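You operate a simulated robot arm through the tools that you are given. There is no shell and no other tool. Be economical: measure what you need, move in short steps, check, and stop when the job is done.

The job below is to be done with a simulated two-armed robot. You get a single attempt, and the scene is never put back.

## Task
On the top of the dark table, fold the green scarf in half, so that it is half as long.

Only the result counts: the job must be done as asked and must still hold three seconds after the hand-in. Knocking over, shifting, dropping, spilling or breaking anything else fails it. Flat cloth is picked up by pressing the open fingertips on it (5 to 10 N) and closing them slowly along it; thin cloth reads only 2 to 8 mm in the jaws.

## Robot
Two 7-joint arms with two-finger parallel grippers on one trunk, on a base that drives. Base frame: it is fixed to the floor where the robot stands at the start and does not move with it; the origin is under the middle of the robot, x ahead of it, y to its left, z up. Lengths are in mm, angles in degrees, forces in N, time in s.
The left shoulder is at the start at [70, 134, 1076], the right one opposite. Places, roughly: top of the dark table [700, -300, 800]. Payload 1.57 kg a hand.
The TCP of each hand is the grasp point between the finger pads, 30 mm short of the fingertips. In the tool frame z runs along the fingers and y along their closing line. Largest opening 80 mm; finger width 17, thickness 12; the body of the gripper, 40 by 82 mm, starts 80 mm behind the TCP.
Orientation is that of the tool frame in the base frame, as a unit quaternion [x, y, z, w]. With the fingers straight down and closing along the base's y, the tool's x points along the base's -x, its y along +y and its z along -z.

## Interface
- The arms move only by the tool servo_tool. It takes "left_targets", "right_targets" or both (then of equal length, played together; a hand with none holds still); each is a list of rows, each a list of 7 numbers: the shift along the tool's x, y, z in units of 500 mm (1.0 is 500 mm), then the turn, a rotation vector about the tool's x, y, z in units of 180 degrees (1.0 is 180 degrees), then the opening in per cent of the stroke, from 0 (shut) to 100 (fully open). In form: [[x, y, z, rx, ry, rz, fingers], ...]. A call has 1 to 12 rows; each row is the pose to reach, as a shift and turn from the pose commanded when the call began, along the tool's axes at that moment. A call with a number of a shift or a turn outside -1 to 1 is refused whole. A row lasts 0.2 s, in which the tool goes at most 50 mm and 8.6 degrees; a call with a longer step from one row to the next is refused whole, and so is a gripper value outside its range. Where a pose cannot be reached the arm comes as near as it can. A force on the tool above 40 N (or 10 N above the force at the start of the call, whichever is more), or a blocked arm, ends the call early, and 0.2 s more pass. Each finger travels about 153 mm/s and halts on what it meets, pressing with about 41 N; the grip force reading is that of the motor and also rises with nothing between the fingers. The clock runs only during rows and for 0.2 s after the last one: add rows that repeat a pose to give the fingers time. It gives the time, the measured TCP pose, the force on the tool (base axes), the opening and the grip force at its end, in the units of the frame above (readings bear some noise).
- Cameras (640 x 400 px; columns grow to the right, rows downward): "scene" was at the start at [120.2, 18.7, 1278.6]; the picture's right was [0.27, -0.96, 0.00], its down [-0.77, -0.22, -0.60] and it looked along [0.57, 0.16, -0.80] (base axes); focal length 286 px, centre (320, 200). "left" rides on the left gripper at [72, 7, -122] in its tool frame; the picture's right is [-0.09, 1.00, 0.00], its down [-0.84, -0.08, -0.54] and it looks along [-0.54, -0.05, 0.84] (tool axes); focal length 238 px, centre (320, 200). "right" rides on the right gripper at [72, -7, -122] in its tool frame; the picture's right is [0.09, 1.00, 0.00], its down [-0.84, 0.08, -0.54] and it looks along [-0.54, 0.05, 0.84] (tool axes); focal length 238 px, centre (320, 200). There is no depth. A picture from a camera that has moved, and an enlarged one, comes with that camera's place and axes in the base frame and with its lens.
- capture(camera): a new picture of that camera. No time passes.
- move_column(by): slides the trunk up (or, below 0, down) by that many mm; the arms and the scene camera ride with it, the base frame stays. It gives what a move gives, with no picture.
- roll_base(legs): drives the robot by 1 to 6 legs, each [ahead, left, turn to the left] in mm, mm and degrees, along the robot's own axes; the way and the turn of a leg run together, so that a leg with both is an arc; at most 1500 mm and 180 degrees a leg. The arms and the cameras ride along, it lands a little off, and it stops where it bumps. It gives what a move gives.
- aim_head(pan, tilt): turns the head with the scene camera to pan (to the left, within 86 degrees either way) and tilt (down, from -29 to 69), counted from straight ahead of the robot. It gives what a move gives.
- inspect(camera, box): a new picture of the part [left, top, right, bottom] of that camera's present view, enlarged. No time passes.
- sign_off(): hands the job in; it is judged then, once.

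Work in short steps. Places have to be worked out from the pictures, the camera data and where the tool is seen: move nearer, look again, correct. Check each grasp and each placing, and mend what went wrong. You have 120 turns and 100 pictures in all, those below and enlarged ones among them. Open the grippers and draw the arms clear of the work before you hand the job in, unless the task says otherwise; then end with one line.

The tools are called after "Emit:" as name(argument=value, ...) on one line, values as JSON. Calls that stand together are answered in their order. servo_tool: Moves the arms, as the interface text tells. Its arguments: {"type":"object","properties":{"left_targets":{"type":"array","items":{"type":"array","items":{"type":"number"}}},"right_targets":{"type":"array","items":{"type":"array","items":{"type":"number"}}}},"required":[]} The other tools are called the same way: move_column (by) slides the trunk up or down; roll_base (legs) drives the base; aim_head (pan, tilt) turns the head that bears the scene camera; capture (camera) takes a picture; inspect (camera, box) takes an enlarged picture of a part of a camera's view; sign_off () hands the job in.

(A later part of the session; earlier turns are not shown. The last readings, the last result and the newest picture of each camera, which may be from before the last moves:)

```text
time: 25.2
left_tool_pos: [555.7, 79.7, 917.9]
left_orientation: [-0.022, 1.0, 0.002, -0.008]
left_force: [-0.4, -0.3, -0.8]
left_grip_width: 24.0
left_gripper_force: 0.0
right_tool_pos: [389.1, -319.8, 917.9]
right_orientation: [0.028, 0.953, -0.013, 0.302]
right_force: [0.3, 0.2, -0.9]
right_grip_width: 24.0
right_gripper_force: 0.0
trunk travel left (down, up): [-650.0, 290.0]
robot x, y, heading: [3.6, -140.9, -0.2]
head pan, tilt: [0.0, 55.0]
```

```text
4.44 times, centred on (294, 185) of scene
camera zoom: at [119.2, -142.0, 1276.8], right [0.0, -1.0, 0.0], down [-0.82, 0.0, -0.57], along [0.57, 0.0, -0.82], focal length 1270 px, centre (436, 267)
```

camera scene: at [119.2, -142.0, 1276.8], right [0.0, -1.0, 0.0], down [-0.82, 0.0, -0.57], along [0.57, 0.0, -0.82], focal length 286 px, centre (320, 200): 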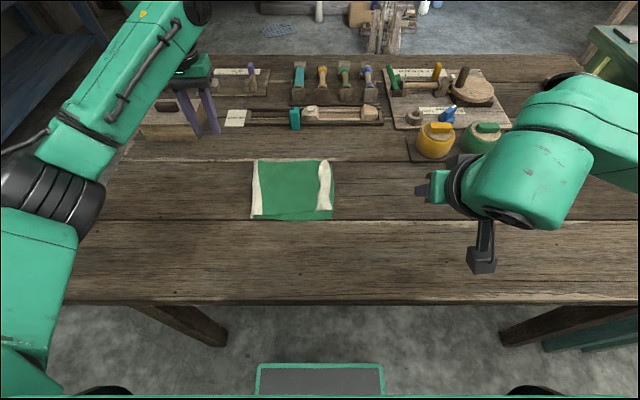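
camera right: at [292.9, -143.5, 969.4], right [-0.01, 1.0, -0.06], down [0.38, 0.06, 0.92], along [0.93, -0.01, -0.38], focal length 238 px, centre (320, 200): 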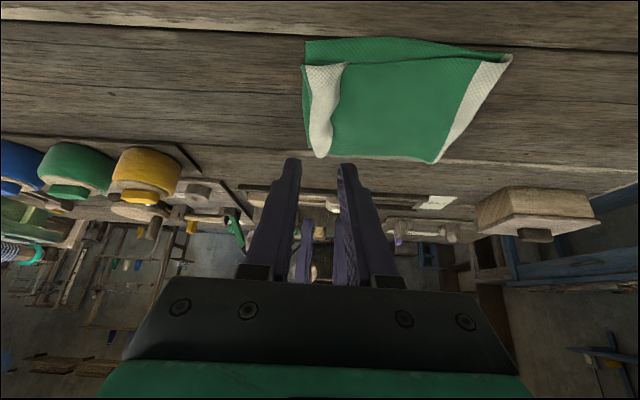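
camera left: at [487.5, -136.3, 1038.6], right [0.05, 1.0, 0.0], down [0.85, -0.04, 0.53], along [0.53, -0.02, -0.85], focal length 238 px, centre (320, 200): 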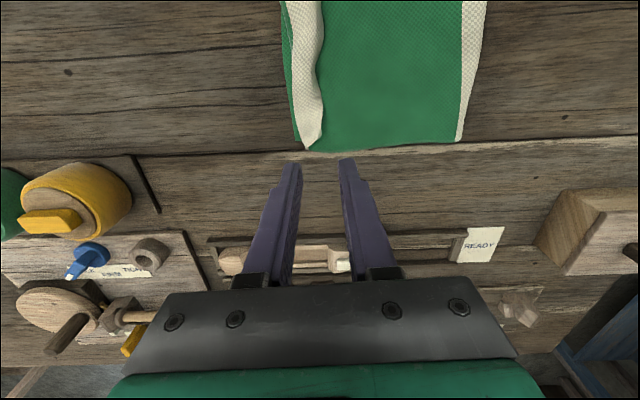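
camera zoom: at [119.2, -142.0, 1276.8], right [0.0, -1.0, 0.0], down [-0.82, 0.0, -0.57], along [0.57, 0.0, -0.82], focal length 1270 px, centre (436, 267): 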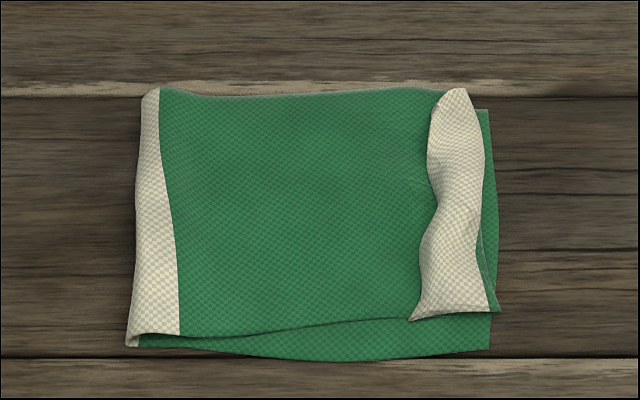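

The fold is nearly square. I need a closer look at the white end to see whether it lies flat or is turned back on itself.

Emit:
capture(camera="right")

Emit:
servo_tool(left_targets=[[0.06, -0.07, 0, 0, 0, 0, 30], [0.13, -0.13, 0, 0, 0, 0, 30], [0.2, -0.17, 0, 0, 0, 0, 30], [0.26, -0.2, 0, 0, 0, 0, 30], [0.3, -0.2, 0, 0, 0, 0, 30]])

Emit:
capture(camera="left")

```text
64 pictures are left
camera right: at [258.9, -318.7, 975.3], right [-0.01, 1.0, -0.06], down [0.38, 0.06, 0.92], along [0.93, -0.01, -0.38], focal length 238 px, centre (320, 200)
```

right: 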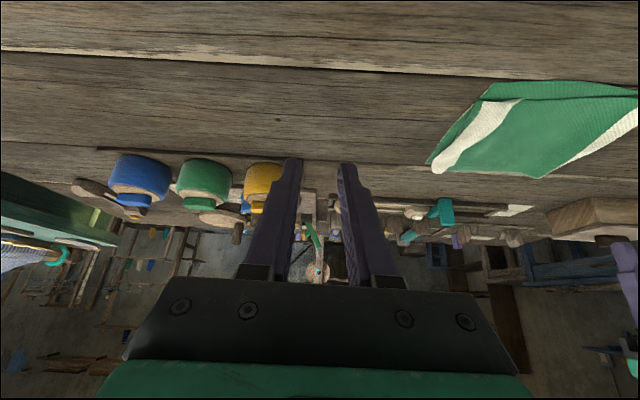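

```text
time: 26.4
left_tool_pos: [410.7, -25.9, 918.2]
left_orientation: [-0.023, 1.0, 0.001, -0.009]
left_force: [-0.3, -0.4, -0.6]
left_grip_width: 24.1
left_gripper_force: 0.1
right_tool_pos: [388.9, -319.6, 917.2]
right_orientation: [0.029, 0.953, -0.013, 0.302]
right_force: [0.4, 0.6, -0.1]
right_grip_width: 24.2
right_gripper_force: 0.1
trunk travel left (down, up): [-650.0, 290.0]
robot x, y, heading: [0.6, -141.6, -0.1]
head pan, tilt: [0.0, 55.0]
```

```text
63 pictures are left
camera left: at [341.4, -22.5, 1041.5], right [0.05, 1.0, 0.0], down [0.85, -0.04, 0.53], along [0.53, -0.02, -0.85], focal length 238 px, centre (320, 200)
```

left: 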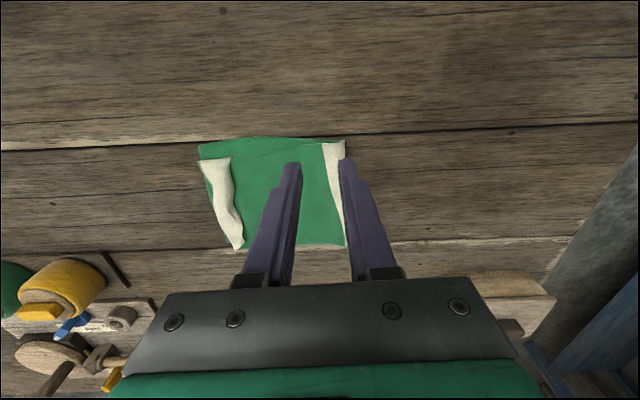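

Emit:
inspect(camera="left", box=[180, 125, 300, 255])

Emit:
inspect(camera="right", box=[410, 70, 640, 190])

```text
3.08 times, centred on (240, 190) of left
camera zoom: at [341.4, -22.5, 1041.5], right [0.05, 1.0, 0.0], down [0.85, -0.04, 0.53], along [0.53, -0.02, -0.85], focal length 733 px, centre (566, 231)
```

zoom: 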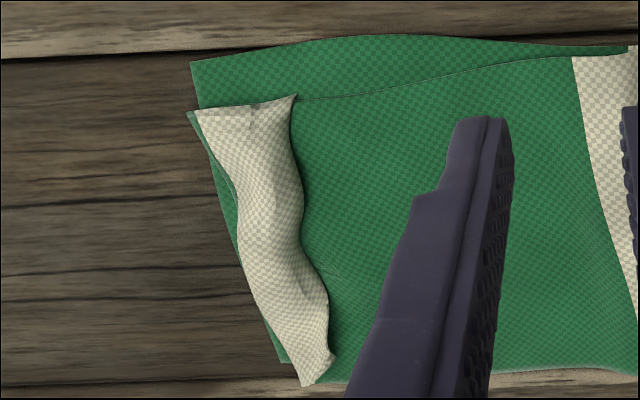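

```text
2.78 times, centred on (525, 130) of right
camera zoom: at [260.4, -317.5, 975.2], right [-0.01, 1.0, -0.06], down [0.38, 0.06, 0.92], along [0.93, -0.01, -0.38], focal length 663 px, centre (-250, 395)
```

zoom: 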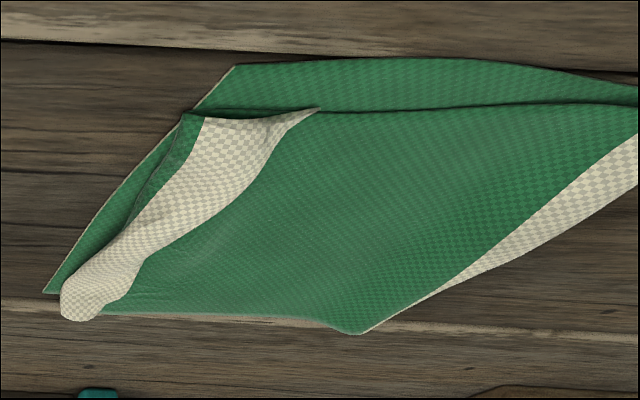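

Zooming in shows the white end is turned back on top: about 30 mm, with its free edge pointing +y. I'll unfold it by sweeping that edge toward -y with the right hand spread open along x. First I'll clear the left hand away and stand the right hand upright.

Emit:
servo_tool(left_targets=[[0, 0.08, 0, 0, 0, 0, 30], [0, 0.16, 0, 0, 0, 0, 30], [0, 0.24, 0, 0, 0, 0, 30], [0, 0.32, 0, 0, 0, 0, 30], [0, 0.36, 0, 0, 0, 0, 30]], right_targets=[[0, 0, 0, 0, 0.039, 0, 30], [0, 0, 0, 0, 0.078, 0, 30], [0, 0, 0, 0, 0.117, 0, 30], [0, 0, 0, 0, 0.156, 0, 30], [0, 0, 0, 0, 0.194, 0, 30]])

Emit:
servo_tool(right_targets=[[0, 0, 0, 0, 0, 0.045, 40], [0, 0, 0, 0, 0, 0.09, 60], [0, 0, 0, 0, 0, 0.135, 80], [0, 0, 0, 0, 0, 0.18, 100], [0, 0, 0, 0, 0, 0.225, 100], [0, 0, 0, 0, 0, 0.27, 100], [0, 0, 0, 0, 0, 0.315, 100], [0, 0, 0, 0, 0, 0.36, 100], [0, 0, 0, 0, 0, 0.405, 100], [0, 0, 0, 0, 0, 0.45, 100], [0, 0, 0, 0, 0, 0.495, 100]])

```text
time: 27.6
left_tool_pos: [402.3, 153.6, 918.2]
left_orientation: [-0.023, 1.0, 0.001, -0.009]
left_force: [-0.7, 0.4, -0.8]
left_grip_width: 23.8
left_gripper_force: 0.0
right_tool_pos: [389.7, -318.6, 915.8]
right_orientation: [0.032, 0.999, -0.003, 0.0]
right_force: [0.2, 0.7, -0.4]
right_grip_width: 24.1
right_gripper_force: 0.1
trunk travel left (down, up): [-650.0, 290.0]
robot x, y, heading: [-1.4, -139.4, -0.0]
head pan, tilt: [0.0, 55.0]
```

```text
time: 30.0
left_tool_pos: [402.6, 154.2, 918.6]
left_orientation: [-0.023, 1.0, 0.002, -0.009]
left_force: [0.2, -0.4, 0.0]
left_grip_width: 23.9
left_gripper_force: 0.1
right_tool_pos: [391.1, -318.5, 917.1]
right_orientation: [0.725, 0.689, -0.003, 0.003]
right_force: [0.2, -1.0, -0.2]
right_grip_width: 80.1
right_gripper_force: 0.0
trunk travel left (down, up): [-650.0, 290.0]
robot x, y, heading: [-3.3, -137.7, 0.0]
head pan, tilt: [0.0, 55.0]
```

The right hand is now upright, with its closing line along x and its own x axis along +y. I'll move it above the middle of the fold at y≈-105, behind the flap's free edge.

Emit:
servo_tool(right_targets=[[0.073, 0.035, 0.01, 0, 0, 0, 100], [0.146, 0.07, 0.02, 0, 0, 0, 100], [0.219, 0.106, 0.03, 0, 0, 0, 100], [0.292, 0.141, 0.045, 0, 0, 0, 100], [0.365, 0.177, 0.06, 0, 0, 0, 100], [0.438, 0.212, 0.074, 0, 0, 0, 100], [0.438, 0.212, 0.074, 0, 0, 0, 100]])

Emit:
capture(camera="right")

Emit:
capture(camera="scene")

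```text
time: 31.6
left_tool_pos: [402.7, 152.2, 918.2]
left_orientation: [-0.022, 1.0, 0.002, -0.009]
left_force: [0.7, -0.2, 0.8]
left_grip_width: 23.8
left_gripper_force: 0.0
right_tool_pos: [506.8, -105.7, 877.6]
right_orientation: [0.723, 0.691, 0.0, 0.004]
right_force: [-0.1, -0.2, 0.1]
right_grip_width: 79.9
right_gripper_force: 0.1
trunk travel left (down, up): [-650.0, 290.0]
robot x, y, heading: [-0.1, -141.3, -0.0]
head pan, tilt: [0.0, 55.0]
```

```text
60 pictures are left
camera right: at [502.4, -33.2, 999.1], right [1.0, 0.04, 0.0], down [0.04, -0.84, 0.55], along [0.03, -0.55, -0.84], focal length 238 px, centre (320, 200)
```

right: 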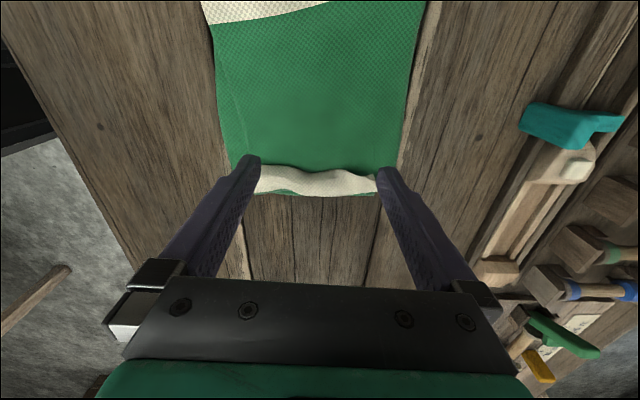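

```text
59 pictures are left
camera scene: at [121.0, -142.5, 1276.6], right [0.0, -1.0, 0.0], down [-0.82, 0.0, -0.57], along [0.57, 0.0, -0.82], focal length 286 px, centre (320, 200)
```

scene: 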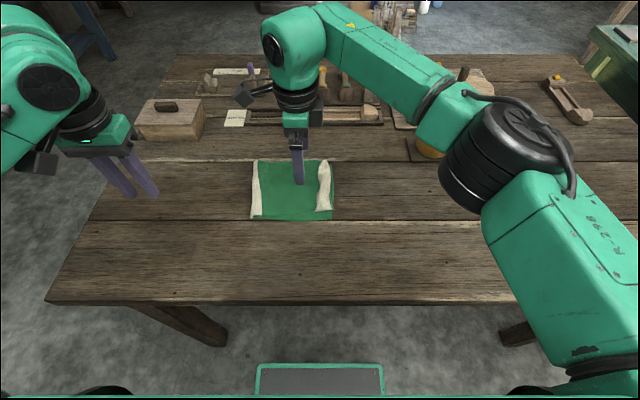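

The hand is above the middle and the flap is clearly visible ahead of it. I'll lower until the tips are about 3 mm above the layers, at y≈-105.

Emit:
servo_tool(right_targets=[[0, 0, 0.05, 0, 0, 0, 100], [0, 0, 0.1, 0, 0, 0, 100], [0, 0, 0.12, 0, 0, 0, 100], [0, 0, 0.127, 0, 0, 0, 100], [0, 0, 0.127, 0, 0, 0, 100]])

Emit:
capture(camera="right")

```text
time: 32.8
left_tool_pos: [401.9, 153.4, 920.4]
left_orientation: [-0.023, 1.0, 0.002, -0.009]
left_force: [0.7, 0.0, -0.2]
left_grip_width: 23.9
left_gripper_force: 0.0
right_tool_pos: [508.5, -104.4, 813.5]
right_orientation: [0.725, 0.689, -0.002, 0.004]
right_force: [0.4, -0.1, -0.7]
right_grip_width: 79.8
right_gripper_force: 0.2
trunk travel left (down, up): [-650.0, 290.0]
robot x, y, heading: [1.2, -142.3, 0.1]
head pan, tilt: [0.0, 55.0]
```

```text
58 pictures are left
camera right: at [503.0, -32.4, 934.9], right [1.0, 0.04, 0.0], down [0.04, -0.84, 0.55], along [0.03, -0.55, -0.84], focal length 238 px, centre (320, 200)
```

right: 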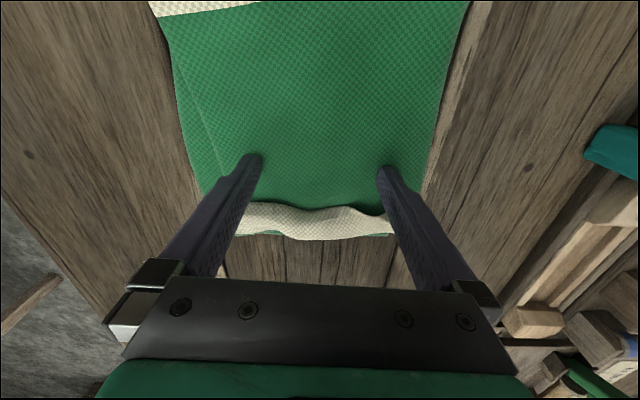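

There's no contact yet, as intended. I'll sweep slowly toward -y by 50 mm and check.

Emit:
servo_tool(right_targets=[[-0.016, 0.001, 0, 0, 0, 0, 100], [-0.032, 0.002, 0, 0, 0, 0, 100], [-0.048, 0.003, 0, 0, 0, 0, 100], [-0.064, 0.003, 0, 0, 0, 0, 100], [-0.08, 0.004, 0, 0, 0, 0, 100], [-0.1, 0.005, 0, 0, 0, 0, 100]])

Emit:
capture(camera="right")

Emit:
inspect(camera="scene", box=[230, 140, 358, 230])

```text
time: 34.2
left_tool_pos: [402.3, 153.3, 918.0]
left_orientation: [-0.023, 1.0, 0.002, -0.008]
left_force: [0.5, 0.0, 0.3]
left_grip_width: 24.0
left_gripper_force: 0.1
right_tool_pos: [507.3, -157.1, 813.9]
right_orientation: [0.723, 0.691, -0.002, 0.004]
right_force: [0.7, 0.6, 0.4]
right_grip_width: 79.7
right_gripper_force: 0.0
trunk travel left (down, up): [-650.0, 290.0]
robot x, y, heading: [-2.6, -141.3, 0.0]
head pan, tilt: [0.0, 55.0]
```

```text
57 pictures are left
camera right: at [503.1, -83.5, 935.4], right [1.0, 0.04, 0.0], down [0.04, -0.84, 0.55], along [0.03, -0.55, -0.84], focal length 238 px, centre (320, 200)
```

right: 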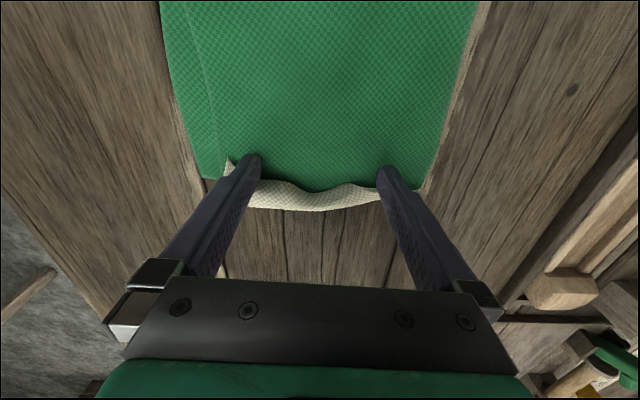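

```text
4.44 times, centred on (294, 185) of scene
camera zoom: at [121.2, -141.7, 1276.5], right [0.0, -1.0, 0.0], down [-0.82, 0.0, -0.57], along [0.57, 0.0, -0.82], focal length 1270 px, centre (436, 267)
```

zoom: 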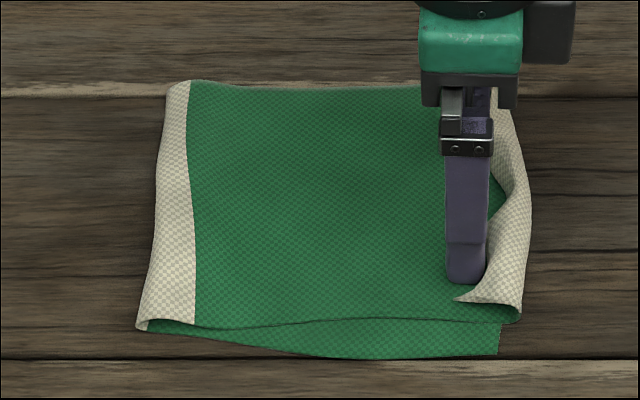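

The sweep is opening the flap as hoped; its edge has moved outward, though the top layer slides a little too. I'll continue the sweep past the bottom end.

Emit:
servo_tool(right_targets=[[-0.016, 0.001, 0, 0, 0, 0, 100], [-0.032, 0.002, 0, 0, 0, 0, 100], [-0.048, 0.003, 0, 0, 0, 0, 100], [-0.064, 0.003, 0, 0, 0, 0, 100], [-0.08, 0.004, 0, 0, 0, 0, 100], [-0.1, 0.005, 0, 0, 0, 0, 100]])

Emit:
capture(camera="right")

Emit:
inspect(camera="scene", box=[230, 140, 358, 230])

```text
time: 35.6
left_tool_pos: [403.3, 152.0, 919.4]
left_orientation: [-0.023, 1.0, 0.001, -0.009]
left_force: [-0.2, 0.3, 0.6]
left_grip_width: 24.1
left_gripper_force: 0.1
right_tool_pos: [508.2, -205.5, 815.7]
right_orientation: [0.724, 0.69, -0.002, 0.003]
right_force: [-0.8, -0.3, 0.1]
right_grip_width: 80.0
right_gripper_force: 0.0
trunk travel left (down, up): [-650.0, 290.0]
robot x, y, heading: [1.8, -144.1, 0.0]
head pan, tilt: [0.0, 55.0]
```

```text
55 pictures are left
camera right: at [503.0, -133.3, 936.4], right [1.0, 0.04, 0.0], down [0.04, -0.84, 0.55], along [0.03, -0.55, -0.84], focal length 238 px, centre (320, 200)
```

right: 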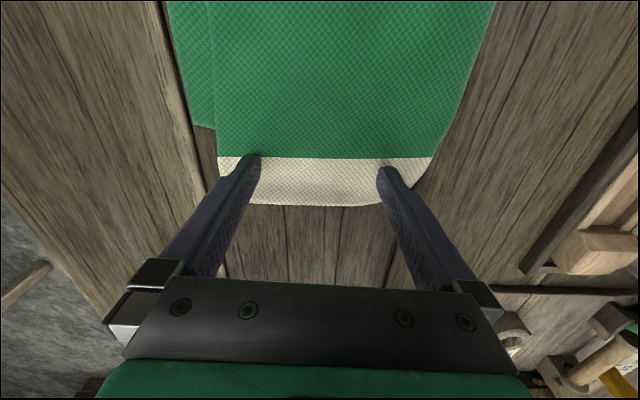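

```text
4.44 times, centred on (294, 185) of scene
camera zoom: at [121.2, -141.7, 1276.5], right [0.0, -1.0, 0.0], down [-0.82, 0.0, -0.57], along [0.57, 0.0, -0.82], focal length 1270 px, centre (436, 267)
```

zoom: 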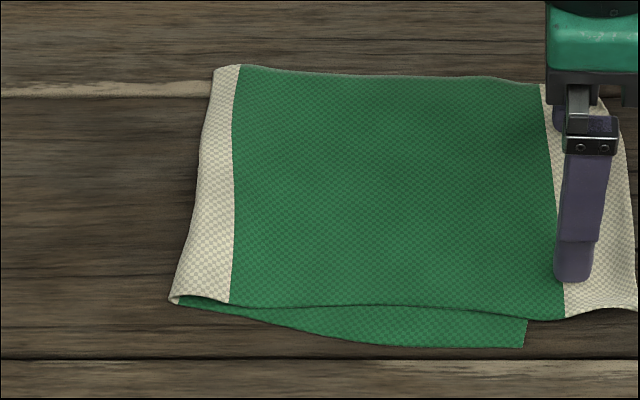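

The white end is now fully opened, but the upper end (y≈-240) overhangs the bottom end (y≈-186) by about 50 mm. I'll even this out by pressing lightly on the upper layer near the crease and dragging it about 50 mm toward +y. First I'll lift and move above y≈-70.

Emit:
servo_tool(right_targets=[[0, 0, -0.06, 0, 0, 0, 100], [0.02, 0, -0.1, 0, 0, 0, 100], [0.09, 0, -0.1, 0, 0, 0, 100], [0.16, 0, -0.1, 0, 0, 0, 100], [0.22, 0, -0.1, 0, 0, 0, 100], [0.27, 0, -0.08, 0, 0, 0, 100], [0.27, 0, -0.04, 0, 0, 0, 100], [0.27, 0, -0.005, 0, 0, 0, 100], [0.27, 0, 0.005, 0, 0, 0, 100], [0.27, 0, 0.005, 0, 0, 0, 100]])

Emit:
inspect(camera="scene", box=[230, 140, 390, 240])

```text
time: 37.8
left_tool_pos: [402.7, 154.1, 919.5]
left_orientation: [-0.023, 1.0, 0.001, -0.009]
left_force: [0.5, 0.1, -0.3]
left_grip_width: 24.1
left_gripper_force: 0.0
right_tool_pos: [513.4, -70.9, 812.1]
right_orientation: [0.725, 0.689, -0.002, 0.003]
right_force: [1.7, 0.6, 6.1]
right_grip_width: 79.7
right_gripper_force: 0.1
trunk travel left (down, up): [-650.0, 290.0]
robot x, y, heading: [-1.9, -141.1, 0.1]
head pan, tilt: [0.0, 55.0]
```

```text
4.00 times, centred on (310, 190) of scene
camera zoom: at [120.7, -141.1, 1276.7], right [0.0, -1.0, 0.0], down [-0.82, 0.0, -0.57], along [0.57, 0.0, -0.82], focal length 1143 px, centre (360, 240)
```

zoom: 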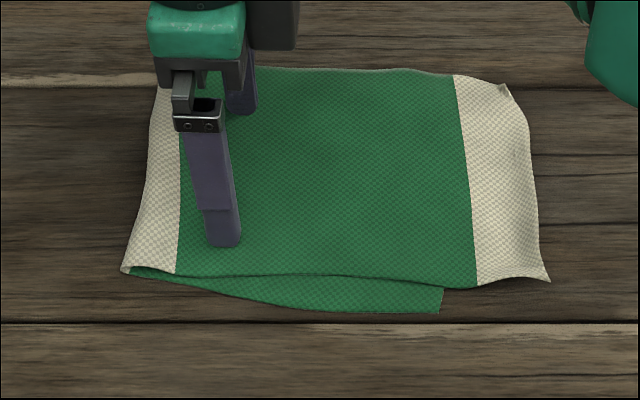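

Contact is 6 N on the upper layer. I'll drag slowly 50 mm toward +y.

Emit:
servo_tool(right_targets=[[0.012, 0, 0, 0, 0, 0, 100], [0.024, 0, 0, 0, 0, 0, 100], [0.036, -0.001, 0, 0, 0, 0, 100], [0.05, -0.002, 0, 0, 0, 0, 100], [0.064, -0.003, 0, 0, 0, 0, 100], [0.078, -0.003, 0, 0, 0, 0, 100], [0.09, -0.004, 0, 0, 0, 0, 100], [0.1, -0.004, 0, 0, 0, 0, 100]])

Emit:
inspect(camera="scene", box=[230, 140, 390, 240])

```text
time: 39.6
left_tool_pos: [402.8, 153.3, 919.6]
left_orientation: [-0.023, 1.0, 0.003, -0.008]
left_force: [0.6, 0.3, -0.3]
left_grip_width: 24.0
left_gripper_force: 0.1
right_tool_pos: [511.3, -40.2, 811.8]
right_orientation: [0.724, 0.69, 0.0, 0.003]
right_force: [1.4, -1.4, 8.0]
right_grip_width: 79.3
right_gripper_force: 0.0
right hand out of reach, approached as far as the arm can: row 6, 7, 8
trunk travel left (down, up): [-650.0, 290.0]
robot x, y, heading: [-2.1, -139.8, 0.1]
head pan, tilt: [0.0, 55.0]
```

```text
4.00 times, centred on (310, 190) of scene
camera zoom: at [120.2, -141.8, 1276.7], right [0.0, -1.0, 0.0], down [-0.82, 0.0, -0.57], along [0.57, 0.0, -0.82], focal length 1143 px, centre (360, 240)
```

zoom: 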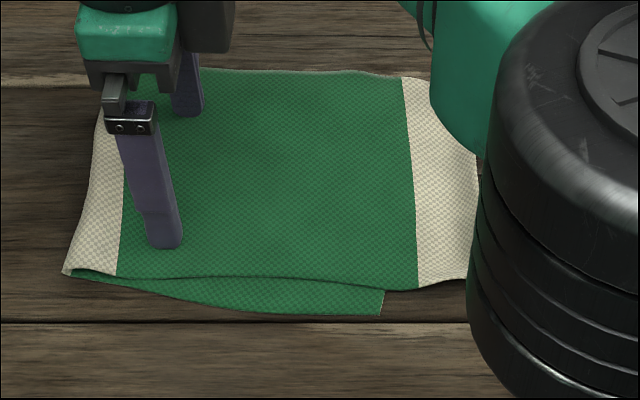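

The layers stick together, so the whole scarf slid about 30 mm and the overhang remains. I'll instead re-grip the overhanging upper end with both hands, using a smaller bite, and re-lay it about 50 mm further +y. First I'll lift the right hand clear and restore its original orientation.

Emit:
servo_tool(right_targets=[[0, 0, -0.05, 0, 0, 0, 100], [0, 0, -0.14, 0, 0, 0, 90], [-0.06, 0, -0.2, 0, 0, 0, 80], [-0.14, 0, -0.2, 0, 0, 0, 70], [-0.22, -0.03, -0.2, 0, 0, 0, 60], [-0.3, -0.06, -0.2, 0, 0, 0, 50], [-0.38, -0.1, -0.2, 0, 0, 0, 40], [-0.44, -0.14, -0.2, 0, 0, 0, 30], [-0.5, -0.18, -0.2, 0, 0, 0, 20]])

Emit:
servo_tool(right_targets=[[0, 0, 0, 0, 0, -0.045, 20], [0, 0, 0, 0, 0, -0.09, 20], [0, 0, 0, 0, 0, -0.135, 20], [0, 0, 0, 0, 0, -0.18, 20], [0, 0, 0, 0, 0, -0.225, 20], [0, 0, 0, 0, 0, -0.27, 20], [0, 0, 0, 0, 0, -0.315, 20], [0, 0, 0, 0, 0, -0.36, 20], [0, 0, 0, 0, 0, -0.405, 20], [0, 0, 0, 0, 0, -0.45, 20], [0, 0, 0, 0, 0, -0.485, 20]])

Emit:
servo_tool(right_targets=[[0, 0, 0, 0, -0.039, 0, 20], [0, 0, 0, 0, -0.078, 0, 20], [0, 0, 0, 0, -0.117, 0, 20], [0, 0, 0, 0, -0.156, 0, 20], [0, 0, 0, 0, -0.194, 0, 20]])

Emit:
roll_base(legs=[[0, -75, 0]])

Emit:
capture(camera="scene")

```text
time: 41.6
left_tool_pos: [402.5, 152.9, 919.4]
left_orientation: [-0.023, 1.0, 0.003, -0.008]
left_force: [-0.3, 0.1, -0.1]
left_grip_width: 24.2
left_gripper_force: 0.1
right_tool_pos: [408.8, -285.7, 913.7]
right_orientation: [0.723, 0.691, 0.0, 0.003]
right_force: [-0.4, -0.9, -0.8]
right_grip_width: 15.9
right_gripper_force: 0.0
trunk travel left (down, up): [-650.0, 290.0]
robot x, y, heading: [-3.2, -140.2, 0.0]
head pan, tilt: [0.0, 55.0]
```

```text
time: 44.0
left_tool_pos: [403.5, 154.0, 919.1]
left_orientation: [-0.023, 1.0, 0.001, -0.009]
left_force: [0.8, -1.1, 0.5]
left_grip_width: 23.9
left_gripper_force: 0.1
right_tool_pos: [408.6, -283.6, 913.6]
right_orientation: [0.046, 0.999, -0.004, 0.002]
right_force: [0.1, -0.6, -0.4]
right_grip_width: 15.9
right_gripper_force: 0.1
trunk travel left (down, up): [-650.0, 290.0]
robot x, y, heading: [0.8, -137.4, -0.1]
head pan, tilt: [0.0, 55.0]
```

```text
time: 45.2
left_tool_pos: [403.2, 153.8, 918.5]
left_orientation: [-0.023, 1.0, 0.001, -0.009]
left_force: [0.5, -0.6, 0.0]
left_grip_width: 23.9
left_gripper_force: 0.1
right_tool_pos: [409.6, -285.3, 913.9]
right_orientation: [0.044, 0.952, -0.018, 0.302]
right_force: [-0.5, 1.0, -0.6]
right_grip_width: 15.8
right_gripper_force: 0.0
trunk travel left (down, up): [-650.0, 290.0]
robot x, y, heading: [-0.8, -137.9, 0.1]
head pan, tilt: [0.0, 55.0]
```

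```text
time: 46.2
left_tool_pos: [402.6, 78.7, 919.3]
left_orientation: [-0.023, 1.0, 0.002, -0.009]
left_force: [0.4, -0.6, -0.3]
left_grip_width: 24.0
left_gripper_force: 0.1
right_tool_pos: [409.6, -359.4, 914.1]
right_orientation: [0.043, 0.953, -0.017, 0.301]
right_force: [0.1, 0.2, 0.1]
right_grip_width: 16.0
right_gripper_force: 0.0
trunk travel left (down, up): [-650.0, 290.0]
robot x, y, heading: [-1.2, -216.5, 0.2]
head pan, tilt: [0.0, 55.0]
```

```text
51 pictures are left
camera scene: at [121.2, -216.6, 1276.5], right [0.0, -1.0, 0.0], down [-0.82, 0.0, -0.57], along [0.57, 0.0, -0.82], focal length 286 px, centre (320, 200)
```

scene: 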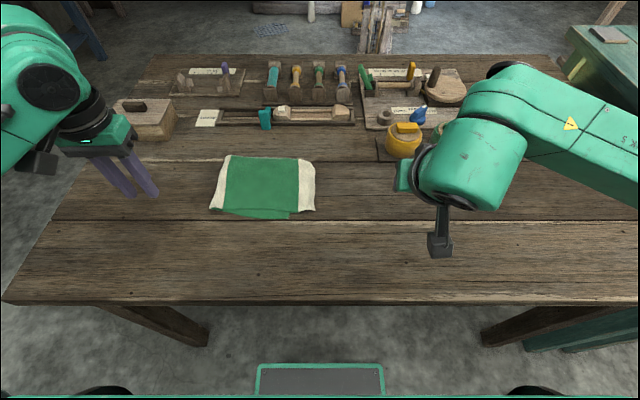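

Emit:
inspect(camera="scene", box=[200, 140, 328, 220])

```text
5.00 times, centred on (264, 180) of scene
camera zoom: at [121.2, -216.6, 1276.5], right [0.0, -1.0, 0.0], down [-0.82, 0.0, -0.57], along [0.57, 0.0, -0.82], focal length 1429 px, centre (600, 300)
```

zoom: 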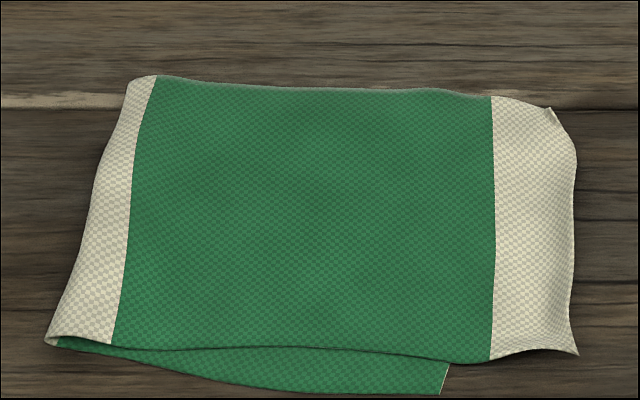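

The upper end lies at y≈-207 for x≈439–555, with the far corner slightly curled. The bottom end is at about y=-153 and the crease at about y=+10. I'll bring both hands above the upper edge, tilting the left hand slightly the other way for more clearance.

Emit:
servo_tool(left_targets=[[-0.034, -0.072, 0.01, 0, 0, 0, 24], [-0.068, -0.144, 0.02, 0, 0.01, 0, 24], [-0.102, -0.216, 0.03, 0, 0.02, 0, 24], [-0.136, -0.288, 0.045, 0, 0.03, 0, 24], [-0.17, -0.36, 0.06, 0, 0.04, 0, 24], [-0.205, -0.432, 0.08, 0, 0.05, 0, 24], [-0.24, -0.504, 0.1, 0, 0.05, 0, 24], [-0.274, -0.572, 0.113, 0, 0.05, 0, 24], [-0.274, -0.572, 0.113, 0, 0.05, 0, 24]])

Emit:
servo_tool(right_targets=[[0.012, 0.08, 0.024, 0, 0, 0, 24], [0.024, 0.16, 0.048, 0, 0, 0, 24], [0.036, 0.24, 0.073, 0, 0, 0, 24], [0.047, 0.322, 0.097, 0, 0, 0, 24], [0.047, 0.322, 0.097, 0, 0, 0, 24]])

Emit:
capture(camera="left")

Emit:
capture(camera="right")

```text
time: 48.2
left_tool_pos: [552.2, -198.7, 858.5]
left_orientation: [-0.023, 0.996, -0.001, -0.086]
left_force: [0.7, 1.1, 0.8]
left_grip_width: 19.4
left_gripper_force: 0.0
right_tool_pos: [410.9, -357.2, 913.8]
right_orientation: [0.043, 0.952, -0.019, 0.301]
right_force: [0.4, 0.2, 0.0]
right_grip_width: 15.8
right_gripper_force: 0.0
trunk travel left (down, up): [-650.0, 290.0]
robot x, y, heading: [1.8, -214.4, 0.1]
head pan, tilt: [0.0, 55.0]
```

```text
time: 49.5
left_tool_pos: [551.4, -196.6, 859.1]
left_orientation: [-0.029, 0.996, 0.001, -0.086]
left_force: [-0.7, 0.1, 0.2]
left_grip_width: 18.9
left_gripper_force: 0.1
right_tool_pos: [433.4, -205.0, 860.5]
right_orientation: [0.046, 0.952, -0.017, 0.302]
right_force: [-1.0, 0.5, 0.6]
right_grip_width: 18.9
right_gripper_force: 0.1
trunk travel left (down, up): [-650.0, 290.0]
robot x, y, heading: [1.8, -216.3, -0.2]
head pan, tilt: [0.0, 55.0]
```

```text
49 pictures are left
camera left: at [503.8, -192.1, 991.0], right [0.03, 1.0, -0.01], down [0.92, -0.03, 0.39], along [0.39, -0.02, -0.92], focal length 238 px, centre (320, 200)
```

left: 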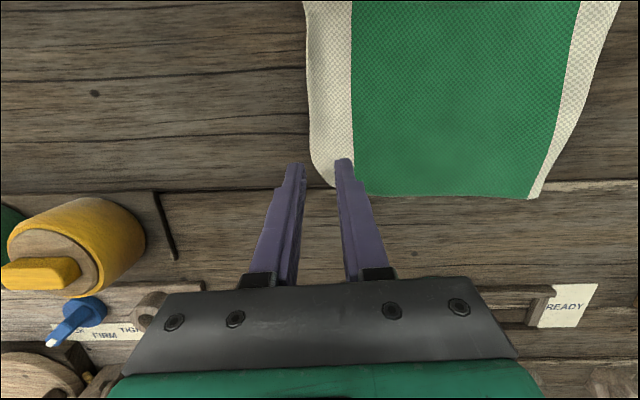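

```text
48 pictures are left
camera right: at [303.5, -198.6, 918.5], right [0.02, 1.0, -0.06], down [0.38, 0.04, 0.92], along [0.93, -0.04, -0.38], focal length 238 px, centre (320, 200)
```

right: 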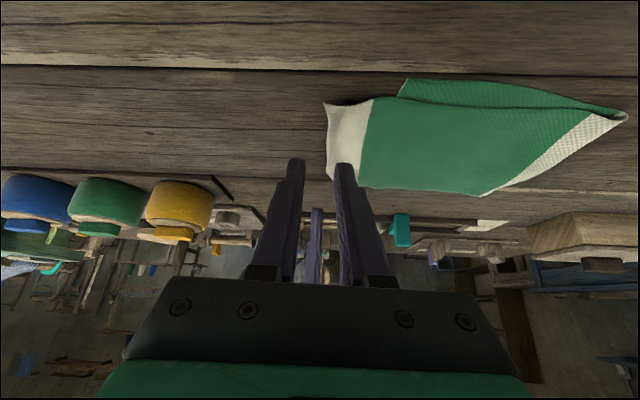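

The hands bracket the edge at both ends: far at about (548,-203) and near at about (450,-206). I'll lower both to just above the cloth and correct the right hand slightly.

Emit:
servo_tool(left_targets=[[-0.006, 0, 0.024, 0, 0, 0, 24], [-0.012, 0, 0.048, 0, 0, 0, 24], [-0.017, 0, 0.072, 0, 0, 0, 24], [-0.017, 0, 0.072, 0, 0, 0, 24]], right_targets=[[0.01, 0.004, 0.024, 0, 0, 0, 24], [0.02, 0.008, 0.048, 0, 0, 0, 24], [0.031, 0.012, 0.071, 0, 0, 0, 24], [0.031, 0.012, 0.071, 0, 0, 0, 24]])

Emit:
capture(camera="left")

Emit:
capture(camera="right")

```text
time: 50.5
left_tool_pos: [553.4, -190.1, 830.7]
left_orientation: [-0.032, 0.996, 0.0, -0.085]
left_force: [0.0, -0.5, 0.3]
left_grip_width: 19.1
left_gripper_force: 0.1
left hand out of reach, approached as far as the arm can: row 3, 4
right_tool_pos: [440.4, -199.6, 818.4]
right_orientation: [0.044, 0.953, -0.023, 0.298]
right_force: [-0.1, 0.4, -0.6]
right_grip_width: 19.0
right_gripper_force: 0.1
trunk travel left (down, up): [-650.0, 290.0]
robot x, y, heading: [1.0, -216.5, -0.1]
head pan, tilt: [0.0, 55.0]
```

```text
47 pictures are left
camera left: at [504.4, -186.8, 962.6], right [0.03, 1.0, -0.01], down [0.92, -0.02, 0.39], along [0.39, -0.02, -0.92], focal length 238 px, centre (320, 200)
```

left: 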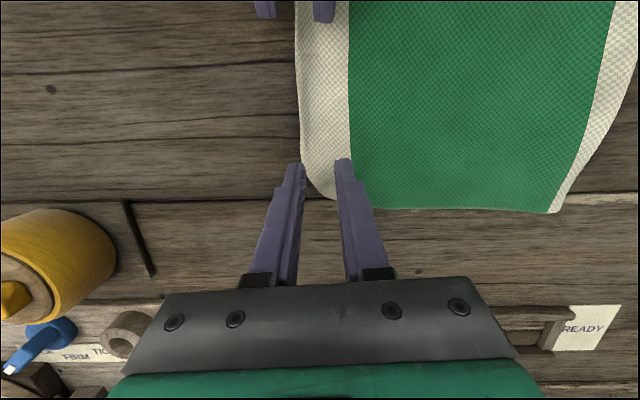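

```text
46 pictures are left
camera right: at [311.2, -193.0, 876.1], right [0.02, 1.0, -0.07], down [0.39, 0.06, 0.92], along [0.92, -0.05, -0.38], focal length 238 px, centre (320, 200)
```

right: 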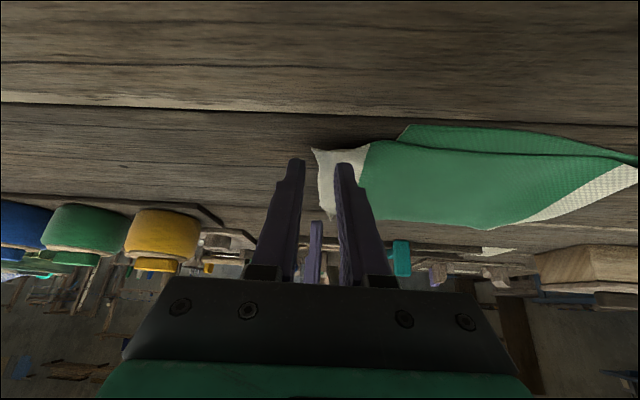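

The left arm is just at its reach limit because of the tilt. I'll raise both hands a little and drive the base 40 mm ahead to gain reach.

Emit:
servo_tool(left_targets=[[0.005, 0, -0.03, 0, 0, 0, 24], [0.01, 0, -0.06, 0, 0, 0, 24]], right_targets=[[-0.02, 0, -0.029, 0, 0, 0, 24], [-0.04, 0, -0.057, 0, 0, 0, 24]])

Emit:
roll_base(legs=[[40, 0, 0]])

```text
time: 51.0
left_tool_pos: [557.2, -186.3, 863.0]
left_orientation: [-0.037, 0.996, 0.0, -0.082]
left_force: [0.0, 0.4, 0.3]
left_grip_width: 19.2
left_gripper_force: 0.0
right_tool_pos: [436.7, -208.7, 839.0]
right_orientation: [0.042, 0.956, -0.04, 0.288]
right_force: [0.6, -0.5, 0.2]
right_grip_width: 19.1
right_gripper_force: 0.0
trunk travel left (down, up): [-650.0, 290.0]
robot x, y, heading: [1.6, -217.1, -0.1]
head pan, tilt: [0.0, 55.0]
```

```text
time: 51.9
left_tool_pos: [594.9, -186.4, 864.1]
left_orientation: [-0.036, 0.996, 0.0, -0.082]
left_force: [0.1, 0.5, -0.5]
left_grip_width: 19.1
left_gripper_force: 0.0
right_tool_pos: [476.2, -208.6, 840.7]
right_orientation: [0.042, 0.955, -0.039, 0.291]
right_force: [0.1, 0.9, -0.3]
right_grip_width: 19.3
right_gripper_force: 0.1
trunk travel left (down, up): [-650.0, 290.0]
robot x, y, heading: [40.6, -217.0, -0.1]
head pan, tilt: [0.0, 55.0]
```

The right hand deviates from its command, so the arms are touching somewhere. I'll look with the scene camera.

Emit:
capture(camera="scene")

```text
45 pictures are left
camera scene: at [159.1, -216.7, 1276.8], right [0.0, -1.0, 0.0], down [-0.82, 0.0, -0.57], along [0.57, 0.0, -0.82], focal length 286 px, centre (320, 200)
```

scene: 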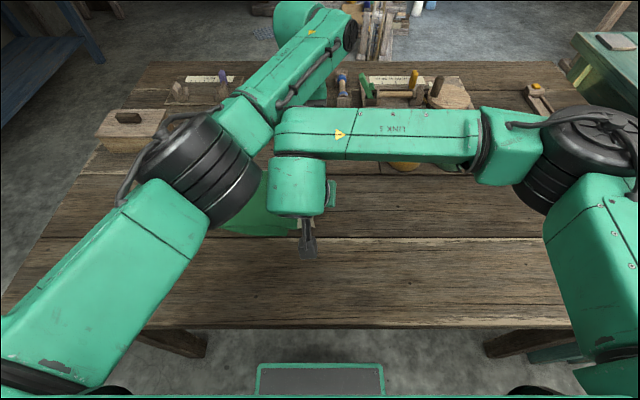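

The end of the right forearm touches the left elbow. I'll use the right hand alone on the middle of the upper edge instead: the left hand goes away to +y and the right hand stands upright again.

Emit:
servo_tool(left_targets=[[0, 0.07, -0.03, 0, 0, 0, 24], [0, 0.15, -0.06, 0, 0, 0, 24], [0.03, 0.23, -0.08, 0, 0, 0, 24], [0.06, 0.31, -0.08, 0, 0, 0, 24], [0.09, 0.39, -0.08, 0, 0, 0, 24], [0.12, 0.47, -0.08, 0, 0, 0, 24], [0.15, 0.54, -0.08, 0, 0, 0, 24]])

Emit:
servo_tool(right_targets=[[-0.02, 0, -0.03, 0, 0, 0, 24], [-0.02, 0, -0.03, 0, 0.039, 0, 24], [-0.02, 0, -0.03, 0, 0.078, 0, 24], [-0.02, 0, -0.03, 0, 0.117, 0, 24], [-0.02, 0, -0.03, 0, 0.156, 0, 24], [-0.02, 0, -0.03, 0, 0.19, 0, 24], [-0.02, 0, -0.03, 0, 0.19, 0, 24]])

Emit:
capture(camera="right")

```text
time: 53.5
left_tool_pos: [508.8, 78.9, 916.6]
left_orientation: [-0.036, 0.996, -0.001, -0.081]
left_force: [-0.5, 0.8, -0.3]
left_grip_width: 19.7
left_gripper_force: 0.1
right_tool_pos: [476.0, -207.9, 839.8]
right_orientation: [0.04, 0.955, -0.038, 0.29]
right_force: [0.2, 0.0, 0.0]
right_grip_width: 19.1
right_gripper_force: 0.2
trunk travel left (down, up): [-650.0, 290.0]
robot x, y, heading: [42.2, -215.1, -0.1]
head pan, tilt: [0.0, 55.0]
```

```text
time: 55.1
left_tool_pos: [510.2, 76.7, 916.8]
left_orientation: [-0.036, 0.996, 0.0, -0.082]
left_force: [0.0, -1.3, 0.1]
left_grip_width: 19.0
left_gripper_force: 0.0
right_tool_pos: [476.5, -207.0, 857.6]
right_orientation: [0.051, 0.998, -0.025, -0.005]
right_force: [0.6, -0.9, -0.8]
right_grip_width: 18.9
right_gripper_force: 0.1
trunk travel left (down, up): [-650.0, 290.0]
robot x, y, heading: [38.7, -216.4, -0.1]
head pan, tilt: [0.0, 55.0]
```

```text
44 pictures are left
camera right: at [406.0, -201.5, 979.3], right [0.01, 1.0, -0.05], down [0.85, 0.02, 0.53], along [0.53, -0.05, -0.85], focal length 238 px, centre (320, 200)
```

right: 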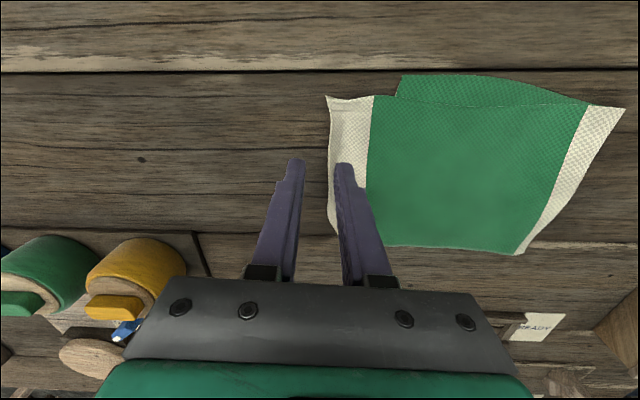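

The edge near x≈500 is at y≈-203. I'll square up the hand's small yaw and roll and go to (505,-197), just above the cloth.

Emit:
servo_tool(right_targets=[[-0.018, 0.01, 0.02, -0.008, 0, -0.016, 24], [-0.036, 0.02, 0.045, -0.016, 0, -0.032, 24], [-0.054, 0.029, 0.068, -0.016, 0, -0.032, 24], [-0.054, 0.029, 0.068, -0.016, 0, -0.032, 24]])

Emit:
capture(camera="right")

```text
time: 56.1
left_tool_pos: [510.5, 76.3, 916.9]
left_orientation: [-0.037, 0.996, 0.001, -0.083]
left_force: [0.4, 1.1, 0.2]
left_grip_width: 19.4
left_gripper_force: 0.1
right_tool_pos: [505.2, -198.6, 820.8]
right_orientation: [0.001, 1.0, 0.0, -0.004]
right_force: [0.0, 0.5, -0.5]
right_grip_width: 19.2
right_gripper_force: 0.1
trunk travel left (down, up): [-650.0, 290.0]
robot x, y, heading: [38.9, -214.1, 0.2]
head pan, tilt: [0.0, 55.0]
```

```text
43 pictures are left
camera right: at [433.6, -205.4, 944.0], right [-0.09, 1.0, 0.0], down [0.84, 0.07, 0.54], along [0.53, 0.05, -0.84], focal length 238 px, centre (320, 200)
```

right: 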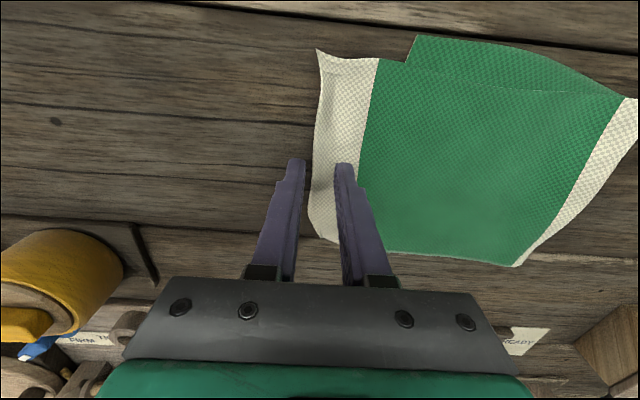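

The edge at y≈-204 lies between the fingers. I'll press down and close slowly.

Emit:
servo_tool(right_targets=[[0, 0, 0.01, 0, 0, 0, 24], [0, 0, 0.018, 0, 0, 0, 24], [0, 0, 0.021, 0, 0, 0, 24], [0, 0, 0.021, 0, 0, 0, 20], [0, 0, 0.021, 0, 0, 0, 16], [0, 0, 0.021, 0, 0, 0, 12], [0, 0, 0.021, 0, 0, 0, 8], [0, 0, 0.021, 0, 0, 0, 4], [0, 0, 0.021, 0, 0, 0, 0], [0, 0, 0.021, 0, 0, 0, 0], [0, 0, 0.021, 0, 0, 0, 0]])

Emit:
capture(camera="right")

```text
time: 58.5
left_tool_pos: [509.9, 76.5, 915.7]
left_orientation: [-0.036, 0.996, 0.001, -0.082]
left_force: [0.0, -0.4, 0.6]
left_grip_width: 19.2
left_gripper_force: 0.0
right_tool_pos: [506.3, -198.3, 812.5]
right_orientation: [0.001, 1.0, 0.001, -0.003]
right_force: [0.2, 0.5, -0.3]
right_grip_width: 1.7
right_gripper_force: 23.8
trunk travel left (down, up): [-650.0, 290.0]
robot x, y, heading: [41.6, -215.0, 0.1]
head pan, tilt: [0.0, 55.0]
```

```text
42 pictures are left
camera right: at [433.9, -205.1, 933.9], right [-0.09, 1.0, 0.0], down [0.84, 0.07, 0.54], along [0.53, 0.05, -0.84], focal length 238 px, centre (320, 200)
```

right: 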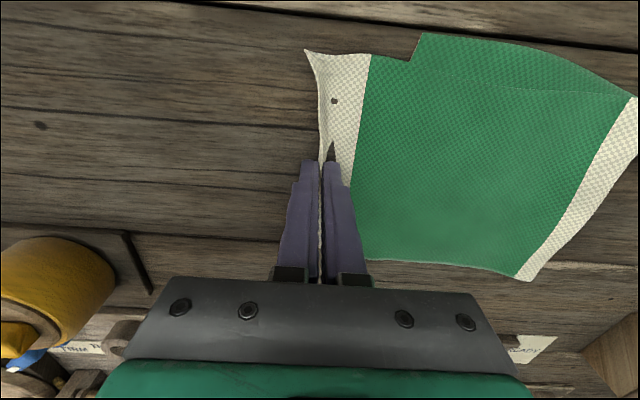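

The edge is gripped, reading 1.7 mm. I'll lift it and look before carrying it +y.

Emit:
servo_tool(right_targets=[[0, 0.006, -0.03, 0, 0, 0, 0], [0, 0.012, -0.06, 0, 0, 0, 0], [0, 0.024, -0.09, 0, 0, 0, 0], [0, 0.036, -0.12, 0, 0, 0, 0], [0, 0.06, -0.14, 0, 0, 0, 0], [0, 0.08, -0.15, 0, 0, 0, 0], [0, 0.1, -0.15, 0, 0, 0, 0], [0, 0.12, -0.14, 0, 0, 0, 0]])

Emit:
capture(camera="right")

Emit:
capture(camera="scene")

```text
time: 60.3
left_tool_pos: [509.4, 78.1, 916.5]
left_orientation: [-0.036, 0.996, 0.0, -0.082]
left_force: [0.0, -0.1, 0.3]
left_grip_width: 19.1
left_gripper_force: 0.1
right_tool_pos: [507.4, -135.7, 882.6]
right_orientation: [0.001, 1.0, 0.001, -0.005]
right_force: [0.2, 0.5, -0.5]
right_grip_width: 2.0
right_gripper_force: 23.2
trunk travel left (down, up): [-650.0, 290.0]
robot x, y, heading: [40.2, -214.4, 0.1]
head pan, tilt: [0.0, 55.0]
```

```text
41 pictures are left
camera right: at [434.3, -143.7, 1003.7], right [-0.09, 1.0, 0.0], down [0.84, 0.08, 0.54], along [0.53, 0.05, -0.84], focal length 238 px, centre (320, 200)
```

right: 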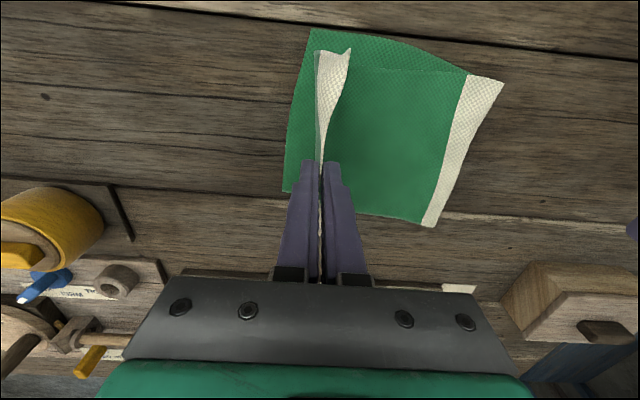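

```text
40 pictures are left
camera scene: at [161.2, -216.0, 1276.5], right [0.0, -1.0, 0.0], down [-0.82, 0.0, -0.57], along [0.57, 0.0, -0.82], focal length 286 px, centre (320, 200)
```

scene: 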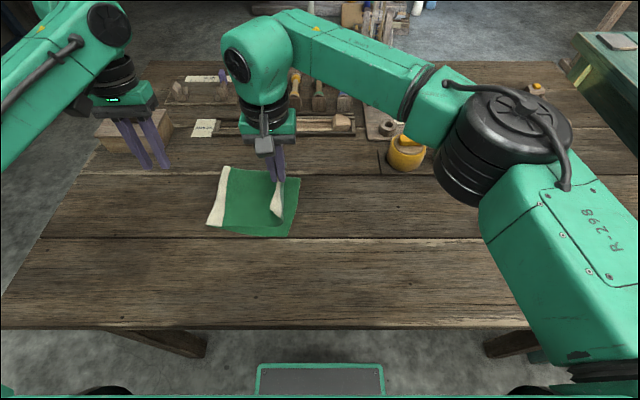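

The lifted edge hangs well. The bottom end runs from about (421,-151) to (567,-172). I'll lean the gripper body about 50° toward -y, so the end will fall outward on release, with a slight yaw to match the end, and come down partway.

Emit:
servo_tool(right_targets=[[0.004, -0.01, 0, -0.04, 0, 0.006, 0], [0.008, -0.02, 0.01, -0.08, 0, 0.012, 0], [0.012, -0.032, 0.02, -0.12, 0, 0.018, 0], [0.016, -0.044, 0.03, -0.16, 0, 0.026, 0], [0.02, -0.055, 0.04, -0.2, 0, 0.034, 0], [0.024, -0.065, 0.05, -0.24, 0, 0.04, 0], [0.026, -0.074, 0.066, -0.278, 0, 0.044, 0], [0.026, -0.074, 0.066, -0.278, 0, 0.044, 0]])

Emit:
capture(camera="scene")

Emit:
capture(camera="right")

```text
time: 62.1
left_tool_pos: [509.8, 77.6, 916.0]
left_orientation: [-0.036, 0.996, 0.0, -0.082]
left_force: [-0.4, 0.2, 0.5]
left_grip_width: 19.3
left_gripper_force: 0.1
right_tool_pos: [493.2, -174.3, 849.7]
right_orientation: [0.07, 0.903, 0.423, -0.004]
right_force: [-0.6, -0.5, 0.4]
right_grip_width: 2.0
right_gripper_force: 23.7
trunk travel left (down, up): [-650.0, 290.0]
robot x, y, heading: [41.5, -215.2, -0.0]
head pan, tilt: [0.0, 55.0]
```

```text
39 pictures are left
camera scene: at [161.1, -216.2, 1276.5], right [0.0, -1.0, 0.0], down [-0.82, 0.0, -0.57], along [0.57, 0.0, -0.82], focal length 286 px, centre (320, 200)
```

scene: 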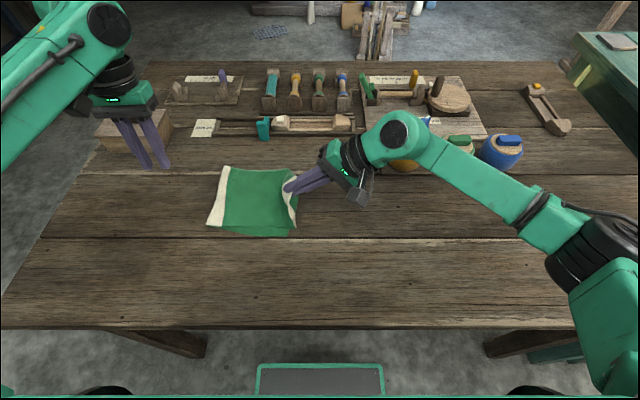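

```text
38 pictures are left
camera right: at [413.5, -263.6, 926.1], right [0.04, 0.64, 0.77], down [0.81, -0.47, 0.35], along [0.59, 0.61, -0.54], focal length 238 px, centre (320, 200)
```

right: 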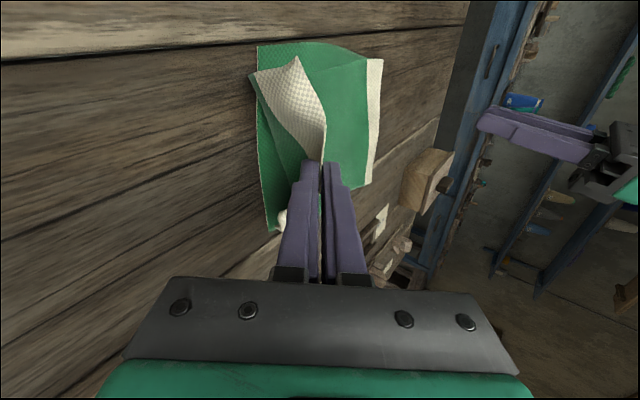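

Emit:
inspect(camera="scene", box=[195, 155, 323, 245])

```text
4.44 times, centred on (259, 200) of scene
camera zoom: at [161.1, -216.2, 1276.5], right [0.0, -1.0, 0.0], down [-0.82, 0.0, -0.57], along [0.57, 0.0, -0.82], focal length 1270 px, centre (591, 200)
```

zoom: 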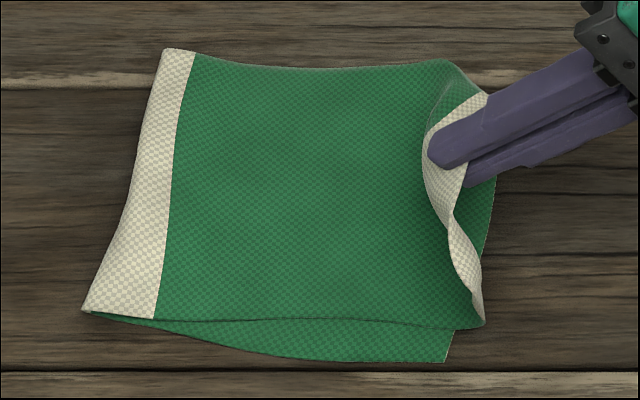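

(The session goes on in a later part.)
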